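You operate a simulated robot arm through the tools that you are given. There is no shell and no other tool. Be economical: measure what you need, move in short steps, check, and stop when the job is done.

Carry out the task below with a simulated robot arm. There is one attempt and no reset: what you move stays moved.

## Task
Take the black socks and put it on top of the cream card.

Only the result counts: the job must be done as asked and must still hold three seconds after the hand-in. Knocking over, shifting, dropping, spilling or breaking anything else fails it.

## Robot
A 6-joint arm with a two-finger parallel gripper, fixed in place. Base frame: the origin is at the foot of the arm, x ahead of it, y to its left, z up; the work surface is at about z = 740. Units: mm, rad, N and s.
With the tool pointing down near the work surface it reaches from about 280 to 740 mm from the base axis. Its first joint turns from -1.152 to 1.152 rad. Payload 2.45 kg.
The TCP is the grasp point between the finger pads, 24 mm short of the fingertips. In the tool frame z runs along the fingers and y along their closing line. The gripper opens to 68 mm. The fingers are 17 mm wide and 10 mm thick; the gripper's body (40 by 70 mm) begins 41 mm behind the TCP.
Orientation is told as [roll, pitch, yaw] about the base's x, y, z axes, in that order, counted from this pose: with the fingers straight down and closing along the base's y, the tool's x points along the base's -x, its y along +y and its z along -z.

## Interface
- The arm moves only by the tool servo_tool. Its arguments are lists of equal length, an entry for each row: "dp": the shift along the tool's x, y, z in cm, a list of three; "rotation": the turn, a rotation vector about the tool's x, y, z in rad, a list of three; "fingers": the finger opening in cm, from 0 to 6.8. In form: {"dp": [[x, y, z], ...], "rotation": [[wx, wy, wz], ...], "fingers": [fingers, ...]}. A call has 1 to 8 rows; each row shifts and turns the commanded pose from where the row before left it, along the tool's axes as they then stand. Rows are played at 5 a second. More than 50 mm and 0.15 rad between two rows, or a gripper value outside its range, and nothing of the call is played. A pose out of reach is approached as far as the arm can. The call stops where the force on the tool passes 40 N (or 10 N more than at its start, if that is more) or the arm is blocked; 0.2 s more then pass. Each finger travels about 108 mm/s and halts on what it meets, pressing with about 21 N; the grip force reading is that of the motor and also rises with nothing between the fingers. The clock runs only during rows and for 0.2 s after the last one: add rows that do not move to give the fingers time. It gives the time, the measured TCP pose, the force on the tool (base axes), the opening and the grip force at its end, in the units of the frame above (readings bear some noise), and new pictures: "pictures" is both (left out), scene, wrist or none.
- Cameras (640 x 400 px; columns grow to the right, rows downward): "scene" is fixed at [149.8, 407.7, 1448.7]; the picture's right is [-0.87, -0.49, 0.00], its down [-0.34, 0.62, -0.71] and it looks along [0.34, -0.62, -0.71] (base axes); focal length 375 px, centre (320, 200). "wrist" rides on the gripper at [84, 11, -75] in the tool frame; the picture's right is [-0.13, 0.99, 0.00], its down [-0.60, -0.08, -0.79] and it looks along [-0.79, -0.10, 0.61] (tool axes); focal length 251 px, centre (320, 200).
- locate(camera, pixels): for up to 12 pixels [column, row] of the newest picture of that camera ("zoom" is the newest enlarged one), the place [x, y, z] in the base frame of the surface seen there, good to about 2 mm. The clock stands still meanwhile.
- close_up(camera, box): a new picture of the part [left, top, right, bottom] of that camera's present view, enlarged. The clock stands still meanwhile.
- close_job(): hands the job in; it is judged then, once.

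Keep the steps short. Do not move on a guess: measure, check each grasp and each placing, and mend mistakes. In all there are 60 turns and 170 pictures (those below and enlarged ones count). Leave the gripper open and the arm clear of the work at the hand-in unless told otherwise, and finish with a single line.

The tools are called after "Emit:" as name(argument=value, ...) on one line, values as JSON. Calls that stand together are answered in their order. servo_tool: Moves the arm, as the interface text tells. Its arguments: {"type":"object","properties":{"dp":{"type":"array"},"rotation":{"type":"array"},"fingers":{"type":"array"},"pictures":{"type":"string","enum":["both","scene","wrist","none"]}},"required":["dp","rotation","fingers"]} The other tools are called the same way: locate (camera, pixels) gives the place of the surface under pixels of a picture; close_up (camera, box) takes an enlarged picture of a part of a camera's view; close_job () hands the job in.

At the start:

```text
t: 0.0
tcp_pos: [447.8, 82.6, 1053.2]
orientation: [0.0, -0.001, 0.0]
force: [-0.7, 0.2, 0.5]
finger_gap: 68.1
finger_force: 0.0
```

scene: 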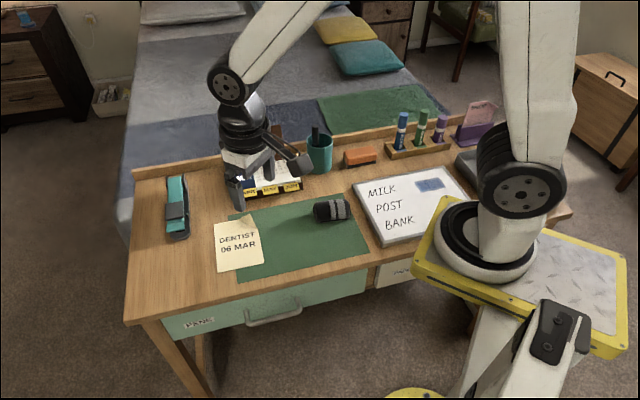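
wrist: 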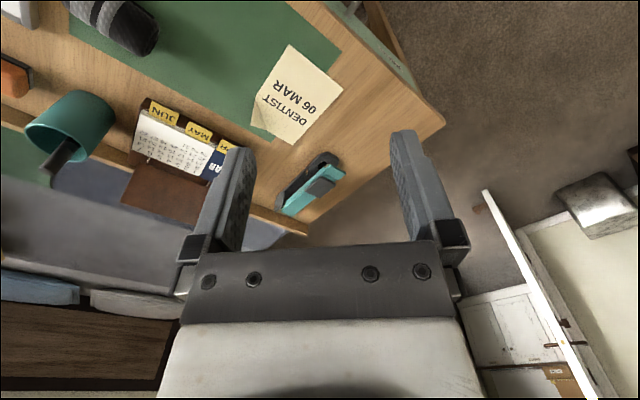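

The black socks look like the dark roll near (332,209) in the scene. The cream card is the "DENTIST" note near (238,245). I'll enlarge both and measure them.

Emit:
close_up(camera="scene", box=[200, 170, 380, 283])

Emit:
locate(camera="scene", pixels=[[316, 210], [332, 209], [347, 207], [332, 200], [332, 220], [214, 223], [255, 215], [264, 262], [217, 272], [238, 246], [300, 245]])

```text
3.54 times, centred on (290, 226) of scene
```

zoom: 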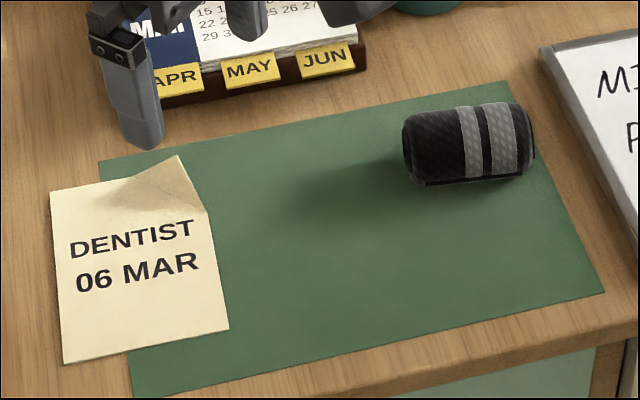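

```text
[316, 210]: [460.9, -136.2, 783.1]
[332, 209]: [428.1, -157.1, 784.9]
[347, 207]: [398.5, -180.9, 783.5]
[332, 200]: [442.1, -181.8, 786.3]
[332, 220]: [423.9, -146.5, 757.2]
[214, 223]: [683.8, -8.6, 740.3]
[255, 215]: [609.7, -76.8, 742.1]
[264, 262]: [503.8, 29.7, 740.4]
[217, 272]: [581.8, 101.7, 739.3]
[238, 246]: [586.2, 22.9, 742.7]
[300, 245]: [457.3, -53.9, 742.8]
```

The socks are a roll about 45 mm high, with its axis roughly along the scene picture's right. I'll measure the outline of the roll and the card corners more precisely from the enlarged picture.

Emit:
locate(camera="zoom", pixels=[[408, 120], [408, 145], [418, 180], [440, 112], [450, 130], [450, 178], [480, 106], [490, 125], [500, 175], [515, 104], [528, 130], [525, 170]])

Emit:
locate(camera="zoom", pixels=[[53, 193], [66, 360], [226, 327], [206, 212], [178, 158], [140, 180], [140, 260], [180, 185], [160, 220]])

```text
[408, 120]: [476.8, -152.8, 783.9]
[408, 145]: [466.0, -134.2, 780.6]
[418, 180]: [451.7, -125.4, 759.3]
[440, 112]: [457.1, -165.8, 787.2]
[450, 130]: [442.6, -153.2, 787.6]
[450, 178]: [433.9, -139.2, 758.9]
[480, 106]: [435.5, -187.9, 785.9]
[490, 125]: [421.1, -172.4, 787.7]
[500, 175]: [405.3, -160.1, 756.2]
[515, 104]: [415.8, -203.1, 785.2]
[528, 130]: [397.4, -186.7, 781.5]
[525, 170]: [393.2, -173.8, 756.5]
```

```text
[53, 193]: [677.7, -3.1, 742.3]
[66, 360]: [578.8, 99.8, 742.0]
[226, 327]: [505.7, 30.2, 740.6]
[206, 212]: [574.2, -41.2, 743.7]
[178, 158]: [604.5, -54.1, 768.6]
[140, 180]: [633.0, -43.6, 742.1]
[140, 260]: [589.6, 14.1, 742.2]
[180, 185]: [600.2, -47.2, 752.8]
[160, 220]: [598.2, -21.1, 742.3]
```

The roll's centre is about (437, -166), its top is at 787, and its axis lies about 40° from x. It is about 48 mm wide and 88 mm long. The flat part of the card centres at about (580, 28), with the curled corner at about (604, -54). I'll move above the roll at z≈930 first.

Emit:
servo_tool(dp=[[0.16, -3.557, 1.757], [0.16, -3.557, 1.757], [0.16, -3.557, 1.757], [0.16, -3.557, 1.757], [0.16, -3.557, 1.757], [0.16, -3.557, 1.757], [0.16, -3.557, 1.757], [0, 0, 0]], rotation=[[0, 0, 0], [0, 0, 0], [0, 0, 0], [0, 0, 0], [0, 0, 0], [0, 0, 0], [0, 0, 0], [0, 0, 0]], fingers=[6.8, 6.8, 6.8, 6.8, 6.8, 6.8, 6.8, 6.8], pictures="none")

Emit:
servo_tool(dp=[[0, 0, 0], [0, 0, 0], [0, 0, 0], [0, 0, 0], [0, 0, 0], [0, 0, 0], [0, 0, 0]], rotation=[[0, 0, -0.139], [0, 0, -0.139], [0, 0, -0.139], [0, 0, -0.139], [0, 0, -0.139], [0, 0, 0], [0, 0, 0]], fingers=[6.8, 6.8, 6.8, 6.8, 6.8, 6.8, 6.8])

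```text
t: 1.8
tcp_pos: [438.1, -167.3, 931.4]
orientation: [0.0, -0.002, -0.001]
force: [0.1, -0.1, -0.8]
finger_gap: 68.0
finger_force: 0.1
```

```text
t: 3.4
tcp_pos: [437.6, -166.0, 932.3]
orientation: [-0.001, 0.001, 0.697]
force: [0.4, 0.3, 0.4]
finger_gap: 68.2
finger_force: 0.0
```

scene: 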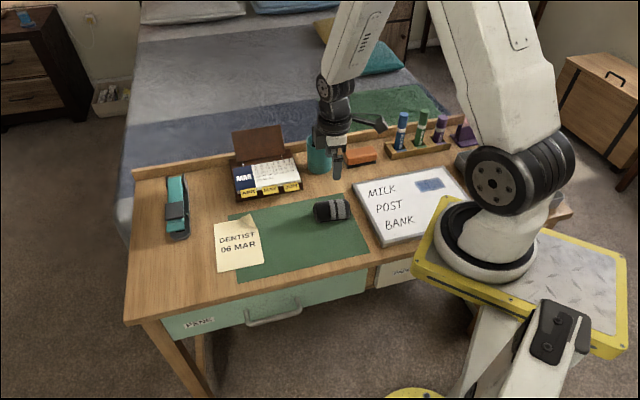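
wrist: 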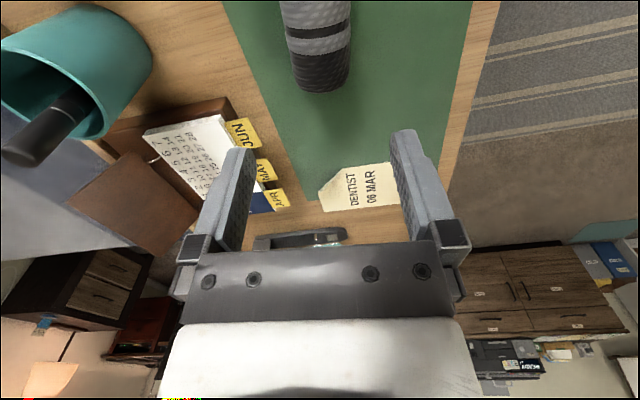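

The roll appears in the wrist view at (318,45). I'll measure both of its sides and its end from here to check the centre and axis.

Emit:
locate(camera="wrist", pixels=[[283, 5], [352, 5], [286, 30], [351, 40], [290, 65], [350, 70], [320, 5], [320, 45], [322, 70], [322, 90], [297, 82], [343, 82]])

```text
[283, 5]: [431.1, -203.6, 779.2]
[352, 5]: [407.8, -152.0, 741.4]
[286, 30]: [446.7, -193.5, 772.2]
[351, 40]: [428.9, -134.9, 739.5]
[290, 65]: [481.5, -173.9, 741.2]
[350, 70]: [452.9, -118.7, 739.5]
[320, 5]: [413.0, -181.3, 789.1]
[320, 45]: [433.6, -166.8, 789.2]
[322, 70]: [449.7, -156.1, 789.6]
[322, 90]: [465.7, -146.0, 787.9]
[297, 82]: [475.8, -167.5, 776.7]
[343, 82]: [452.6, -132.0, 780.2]
```

The sides measured along the closing line are at -434 and -384, so the centre is at -409. That is 3 mm towards -tool y from here. I'll correct that and descend to z≈800 first, where the fingertips straddle the top.

Emit:
servo_tool(dp=[[0, -0.25, 3], [0, 0, 3], [0, 0, 3], [0, 0, 2.2], [0, 0, 1], [0, 0, 0]], rotation=[[0, 0, 0], [0, 0, 0], [0, 0, 0], [0, 0, 0], [0, 0, 0], [0, 0, 0]], fingers=[6.8, 6.8, 6.8, 6.8, 6.8, 6.8])

Emit:
close_up(camera="scene", box=[270, 150, 400, 232])

```text
t: 4.8
tcp_pos: [438.4, -168.0, 807.4]
orientation: [0.0, -0.001, 0.694]
force: [-0.3, 0.1, -0.2]
finger_gap: 68.1
finger_force: 0.0
```

scene: 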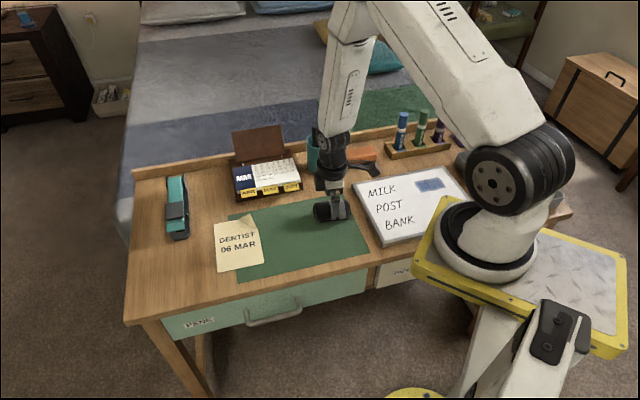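
wrist: 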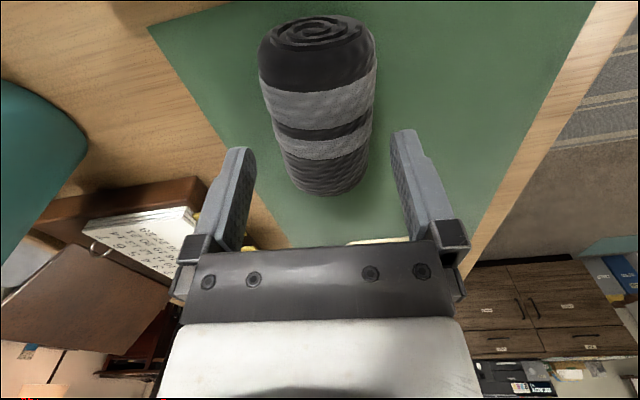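

```text
4.88 times, centred on (335, 191) of scene
```

zoom: 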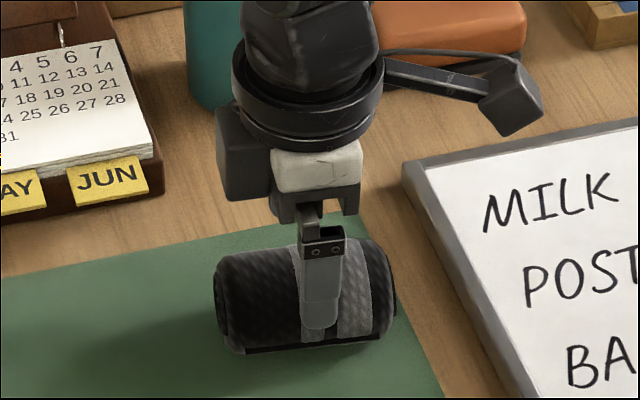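

The fingers straddle the roll with clearance on both sides and point near its middle. I'll descend to z≈772, which puts the fingertips at about 748, and then close.

Emit:
servo_tool(dp=[[0, 0, 1.2], [0, 0, 1.2], [0, 0, 1.1], [0, 0, 0]], rotation=[[0, 0, 0], [0, 0, 0], [0, 0, 0], [0, 0, 0]], fingers=[6.8, 6.8, 6.8, 6.8], pictures="wrist")

Emit:
servo_tool(dp=[[0, 0, 0], [0, 0, 0], [0, 0, 0], [0, 0, 0], [0, 0, 0]], rotation=[[0, 0, 0], [0, 0, 0], [0, 0, 0], [0, 0, 0], [0, 0, 0]], fingers=[5, 4, 3, 3, 3])

```text
t: 5.8
tcp_pos: [438.8, -167.8, 775.3]
orientation: [0.001, -0.003, 0.696]
force: [-0.2, -1.5, 0.1]
finger_gap: 68.0
finger_force: 0.1
```

wrist: 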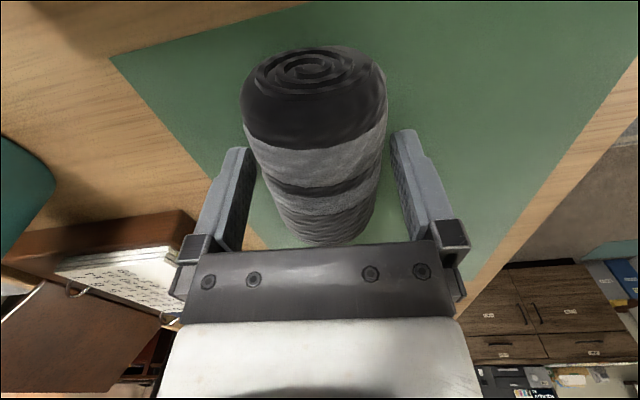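

```text
t: 7.0
tcp_pos: [438.6, -168.6, 774.4]
orientation: [0.001, 0.0, 0.694]
force: [0.3, -0.2, 0.2]
finger_gap: 51.1
finger_force: 21.2
```

scene: 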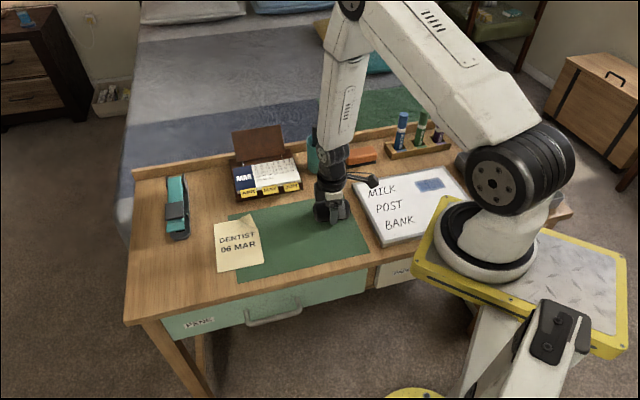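
wrist: 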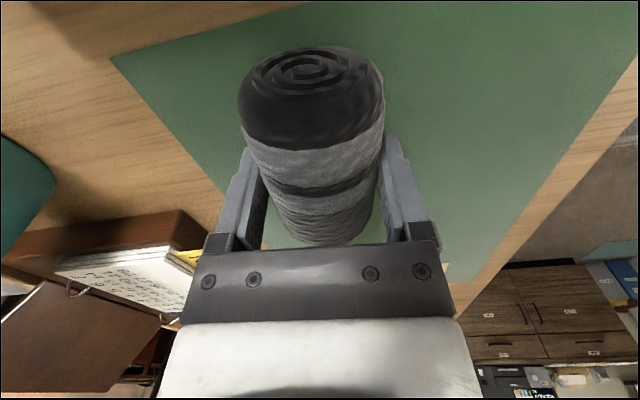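

The fingers stopped on the roll at a 51 mm gap with 21 N. I'll lift about 90 mm and check the hold.

Emit:
servo_tool(dp=[[0, 0, -1], [0, 0, -2], [0, 0, -3], [0, 0, -3], [0, 0, 0]], rotation=[[0, 0, 0], [0, 0, 0], [0, 0, 0], [0, 0, 0], [0, 0, 0]], fingers=[3, 3, 3, 3, 3])

```text
t: 8.2
tcp_pos: [436.6, -165.7, 865.1]
orientation: [0.0, 0.0, 0.694]
force: [-0.9, 0.1, -0.1]
finger_gap: 50.8
finger_force: 20.5
```

scene: 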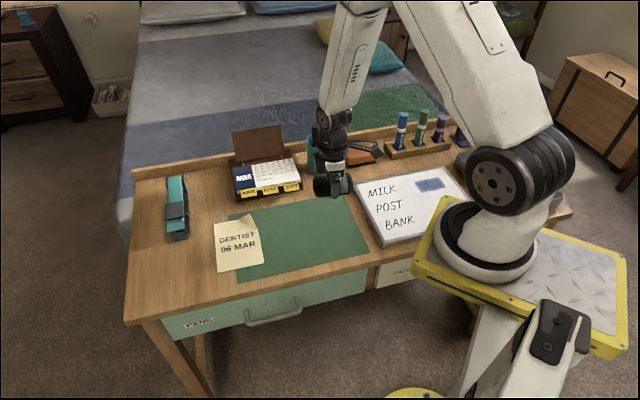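
wrist: 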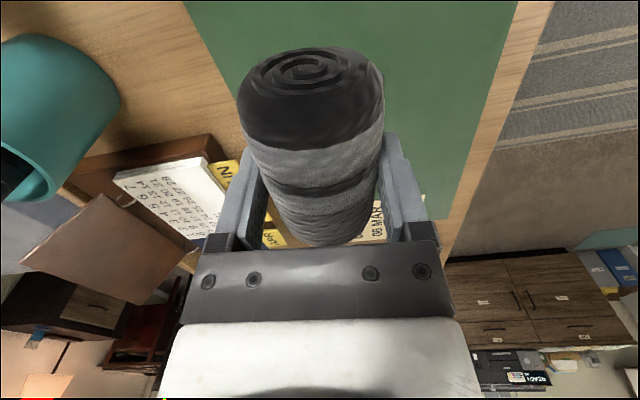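

The roll is held at a 50.8 mm gap and nothing else has moved. I'll carry it level over the flat part of the card at (580, 28).

Emit:
servo_tool(dp=[[-3.346, 0.817, 0], [-3.346, 0.817, 0], [-3.346, 0.817, 0], [-3.346, 0.817, 0], [-3.346, 0.817, 0], [-3.346, 0.817, 0], [-3.346, 0.817, 0], [0, 0, 0]], rotation=[[0, 0, 0], [0, 0, 0], [0, 0, 0], [0, 0, 0], [0, 0, 0], [0, 0, 0], [0, 0, 0], [0, 0, 0]], fingers=[3, 3, 3, 3, 3, 3, 3, 3])

Emit:
close_up(camera="scene", box=[170, 170, 330, 270])

```text
t: 10.0
tcp_pos: [581.2, 26.5, 863.9]
orientation: [0.0, -0.002, 0.695]
force: [1.0, 0.3, -0.6]
finger_gap: 50.5
finger_force: 20.9
```

scene: 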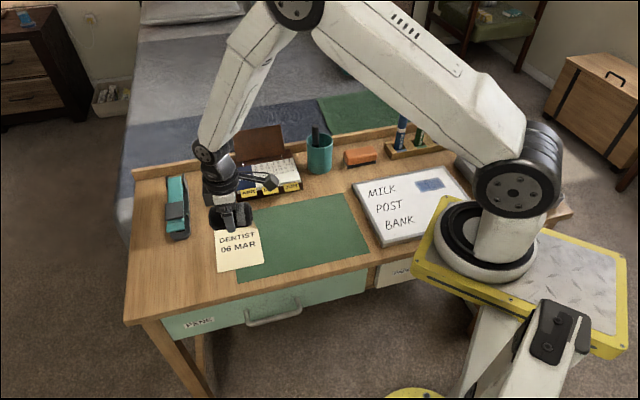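
wrist: 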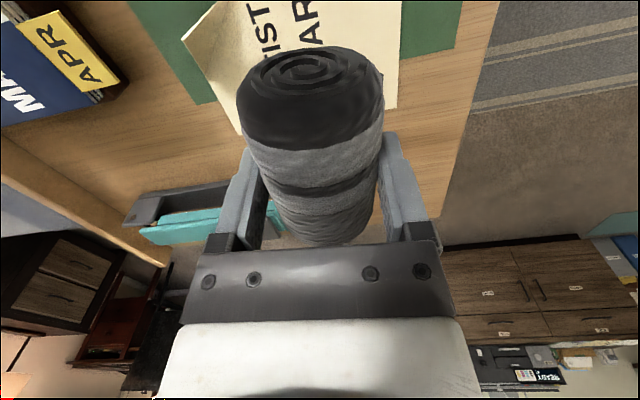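

```text
4.00 times, centred on (250, 220) of scene
```

zoom: 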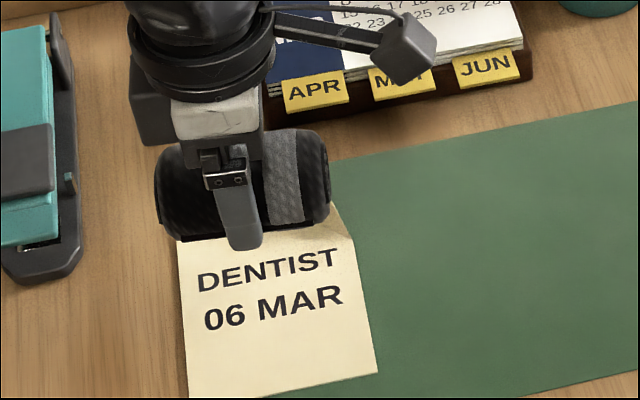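

I'll measure the ends of the held roll to confirm its centre before lowering.

Emit:
locate(camera="zoom", pixels=[[162, 195], [172, 225], [195, 232], [322, 190], [318, 215], [290, 220], [30, 250], [60, 200]])

Emit:
locate(camera="wrist", pixels=[[310, 85], [310, 120], [240, 100], [383, 90], [215, 45], [240, 125], [395, 60]])

```text
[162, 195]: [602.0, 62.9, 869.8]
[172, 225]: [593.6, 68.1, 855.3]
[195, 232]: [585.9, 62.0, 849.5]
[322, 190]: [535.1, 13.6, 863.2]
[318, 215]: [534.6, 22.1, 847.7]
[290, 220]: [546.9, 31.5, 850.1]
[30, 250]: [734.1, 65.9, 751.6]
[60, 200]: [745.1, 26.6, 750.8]
```

```text
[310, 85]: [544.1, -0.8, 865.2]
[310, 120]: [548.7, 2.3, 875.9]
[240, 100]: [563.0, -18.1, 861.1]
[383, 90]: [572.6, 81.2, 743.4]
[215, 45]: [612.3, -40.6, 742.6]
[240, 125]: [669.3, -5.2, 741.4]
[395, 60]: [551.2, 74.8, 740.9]
```

The roll's centre sits over the card's midline, with its ends inside both long edges. The card spans 384 to 487 across, and the roll is centred at about 433. At pick-up the TCP was at 774, so I'll lower to about 781 and check.

Emit:
servo_tool(dp=[[0, 0, 3], [0, 0, 2.5], [0, 0, 1.8], [0, 0, 1], [0, 0, 0]], rotation=[[0, 0, 0], [0, 0, 0], [0, 0, 0], [0, 0, 0], [0, 0, 0]], fingers=[3, 3, 3, 3, 3])

Emit:
close_up(camera="scene", box=[180, 190, 308, 270])

```text
t: 11.2
tcp_pos: [581.1, 27.0, 778.5]
orientation: [0.001, -0.002, 0.693]
force: [0.7, -0.2, -0.7]
finger_gap: 51.2
finger_force: 21.7
```

scene: 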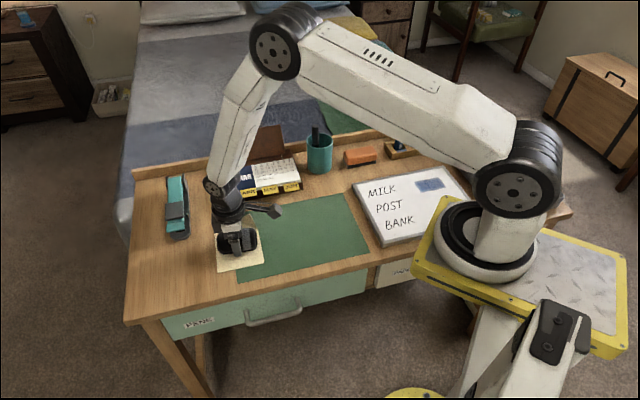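
wrist: 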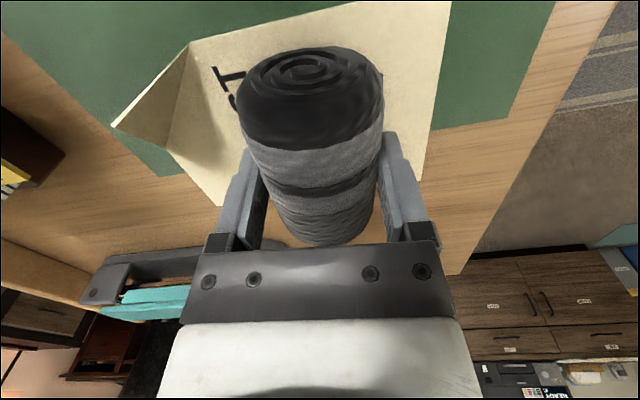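

```text
5.00 times, centred on (244, 230) of scene
```

zoom: 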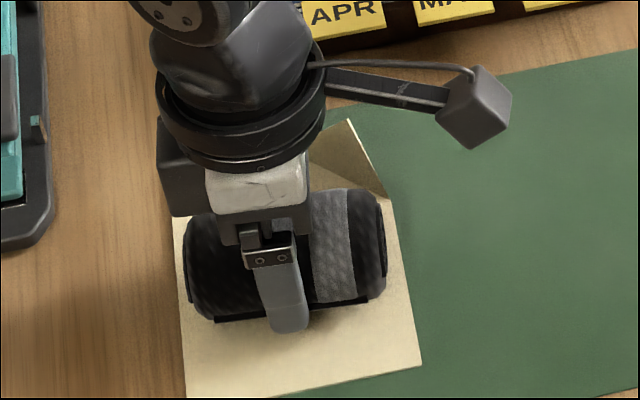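

The roll is within the card and clear of the curled corner, just above contact. I'll lower the last 2 mm slowly.

Emit:
servo_tool(dp=[[0, 0, 0.1], [0, 0, 0.1], [0, 0, 0.05], [0, 0, 0]], rotation=[[0, 0, 0], [0, 0, 0], [0, 0, 0], [0, 0, 0]], fingers=[3, 3, 3, 3], pictures="none")

```text
t: 12.2
tcp_pos: [580.5, 27.5, 778.5]
orientation: [0.0, 0.0, 0.694]
force: [0.2, -0.4, -0.6]
finger_gap: 51.2
finger_force: 21.0
```

By the commanded heights we're about 4.5 mm above the pick-up level, and no contact force shows yet. I'll lower a little more, watching the force.

Emit:
servo_tool(dp=[[0, 0, 0.1], [0, 0, 0.1], [0, 0, 0]], rotation=[[0, 0, 0], [0, 0, 0], [0, 0, 0]], fingers=[3, 3, 3], pictures="none")

Emit:
servo_tool(dp=[[0, 0, 0.05], [0, 0, 0.05], [0, 0, 0]], rotation=[[0, 0, 0], [0, 0, 0], [0, 0, 0]], fingers=[3, 3, 3], pictures="scene")

```text
t: 13.0
tcp_pos: [582.2, 28.2, 776.1]
orientation: [-0.001, -0.003, 0.696]
force: [-0.1, -0.3, 6.6]
finger_gap: 50.8
finger_force: 20.9
```

```text
t: 13.8
tcp_pos: [582.9, 27.7, 775.7]
orientation: [-0.002, -0.002, 0.696]
force: [0.0, 0.5, 14.5]
finger_gap: 50.9
finger_force: 20.6
```

scene: 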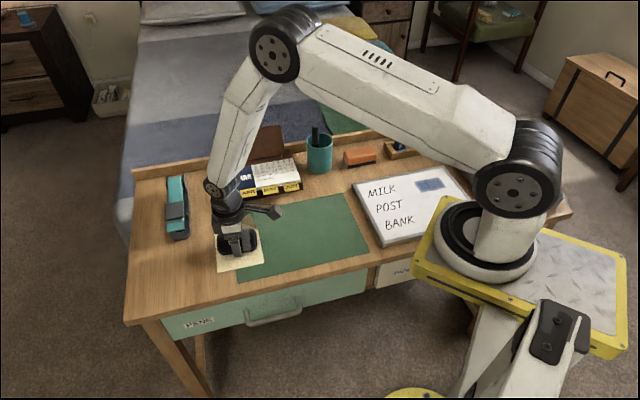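

Contact: the upward force is 14 N. I'll back off 1.5 mm to relieve it, then open the fingers gradually.

Emit:
servo_tool(dp=[[0, 0, -0.1], [0, 0, -0.05], [0, 0, 0], [0, 0, 0], [0, 0, 0], [0, 0, 0], [0, 0, 0]], rotation=[[0, 0, 0], [0, 0, 0], [0, 0, 0], [0, 0, 0], [0, 0, 0], [0, 0, 0], [0, 0, 0]], fingers=[3, 3, 5.3, 5.7, 6.2, 6.7, 6.8])

```text
t: 15.4
tcp_pos: [581.9, 26.5, 776.9]
orientation: [0.001, -0.002, 0.694]
force: [-0.2, 0.3, 0.3]
finger_gap: 68.2
finger_force: 0.0
```

scene: 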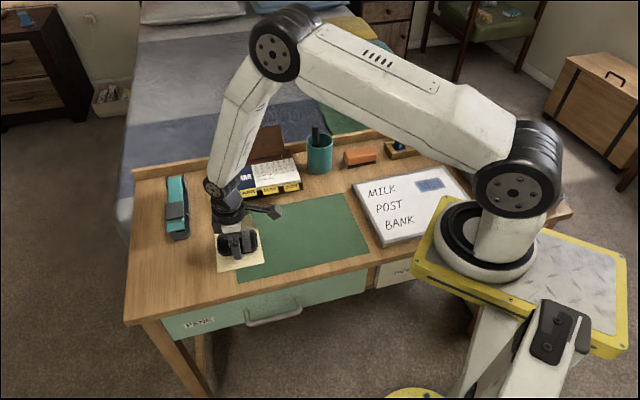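
wrist: 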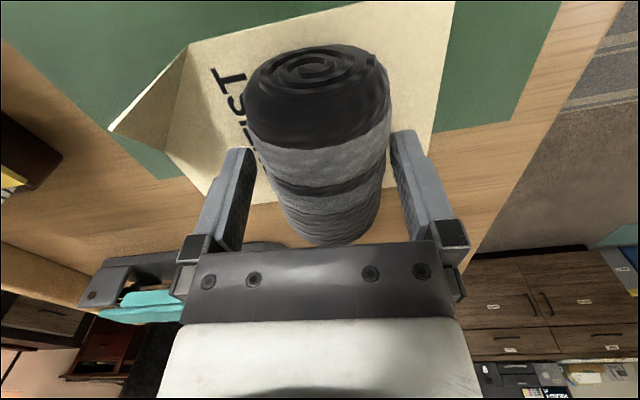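

The fingers are open. The roll moved slightly towards the right finger, so I'll wait a second to see whether it is still rolling.

Emit:
servo_tool(dp=[[0, 0, 0], [0, 0, 0], [0, 0, 0], [0, 0, 0], [0, 0, 0], [0, 0, 0]], rotation=[[0, 0, 0], [0, 0, 0], [0, 0, 0], [0, 0, 0], [0, 0, 0], [0, 0, 0]], fingers=[6.8, 6.8, 6.8, 6.8, 6.8, 6.8], pictures="wrist")

```text
t: 16.8
tcp_pos: [581.8, 27.7, 776.5]
orientation: [-0.001, -0.001, 0.695]
force: [-0.2, 0.0, -0.7]
finger_gap: 68.2
finger_force: 0.1
```

wrist: 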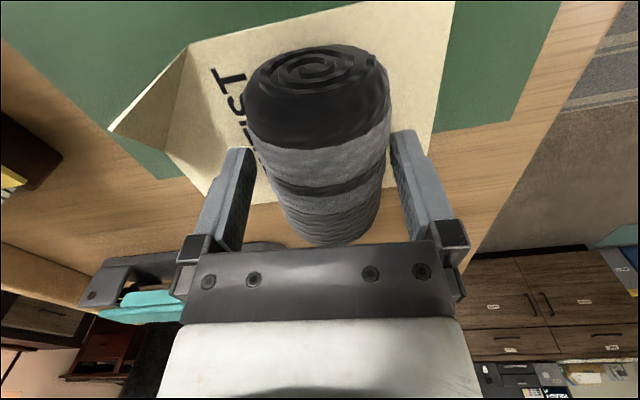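

It's stationary, but close to the right finger. I'll shift the gripper 3 mm towards +y, which centres it and shows whether the roll was leaning on that finger.

Emit:
servo_tool(dp=[[0, 0.15, 0], [0, 0.15, 0], [0, 0, 0], [0, 0, 0], [0, 0, 0]], rotation=[[0, 0, 0], [0, 0, 0], [0, 0, 0], [0, 0, 0], [0, 0, 0]], fingers=[6.8, 6.8, 6.8, 6.8, 6.8], pictures="wrist")

```text
t: 18.0
tcp_pos: [579.1, 28.0, 777.3]
orientation: [0.0, 0.001, 0.697]
force: [-0.7, 0.0, 0.3]
finger_gap: 67.9
finger_force: 0.0
```

wrist: 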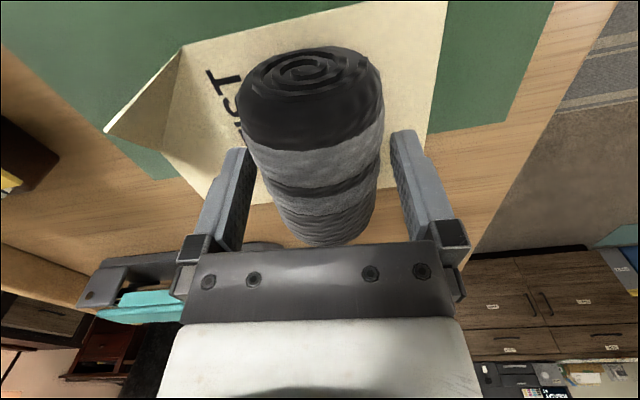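

The roll stayed with the card and didn't follow the finger, so it stands on its own. I'll lift straight up, slowly at first.

Emit:
servo_tool(dp=[[0, 0, -1], [0, 0, -1.5], [0, 0, -2], [0, 0, -3], [0, 0, -4], [0, 0, -4], [0, 0, 0]], rotation=[[0, 0, 0], [0, 0, 0], [0, 0, 0], [0, 0, 0], [0, 0, 0], [0, 0, 0], [0, 0, 0]], fingers=[6.8, 6.8, 6.8, 6.8, 6.8, 6.8, 6.8])

Emit:
close_up(camera="scene", box=[180, 190, 308, 270])

```text
t: 19.6
tcp_pos: [581.7, 31.7, 933.6]
orientation: [0.0, -0.002, 0.695]
force: [0.2, -1.3, 0.4]
finger_gap: 68.1
finger_force: 0.0
```

scene: 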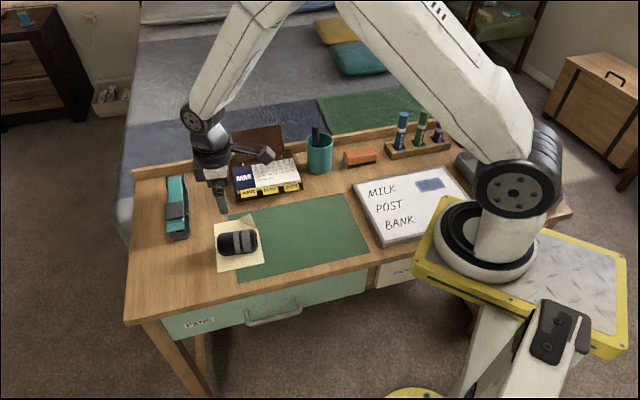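
wrist: 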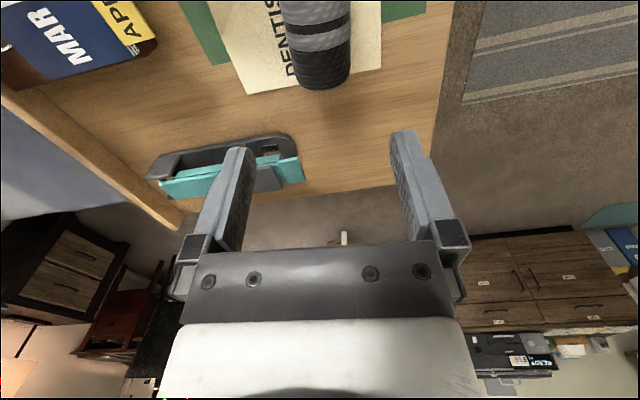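

```text
5.00 times, centred on (244, 230) of scene
```

zoom: 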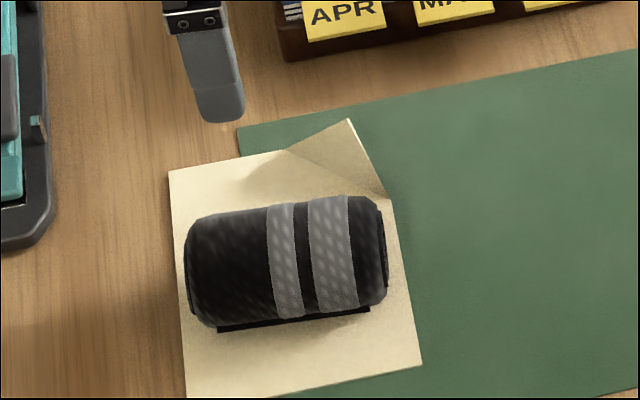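

The roll rests on the card inside its outline. The card, the calendar and everything else are where they were, and the gripper is open and well clear. I'm handing in.

Emit:
close_job()

```text
The job is handed in.
```

The black socks are resting on top of the cream card, nothing else was moved, and the job is handed in with the gripper open and clear.
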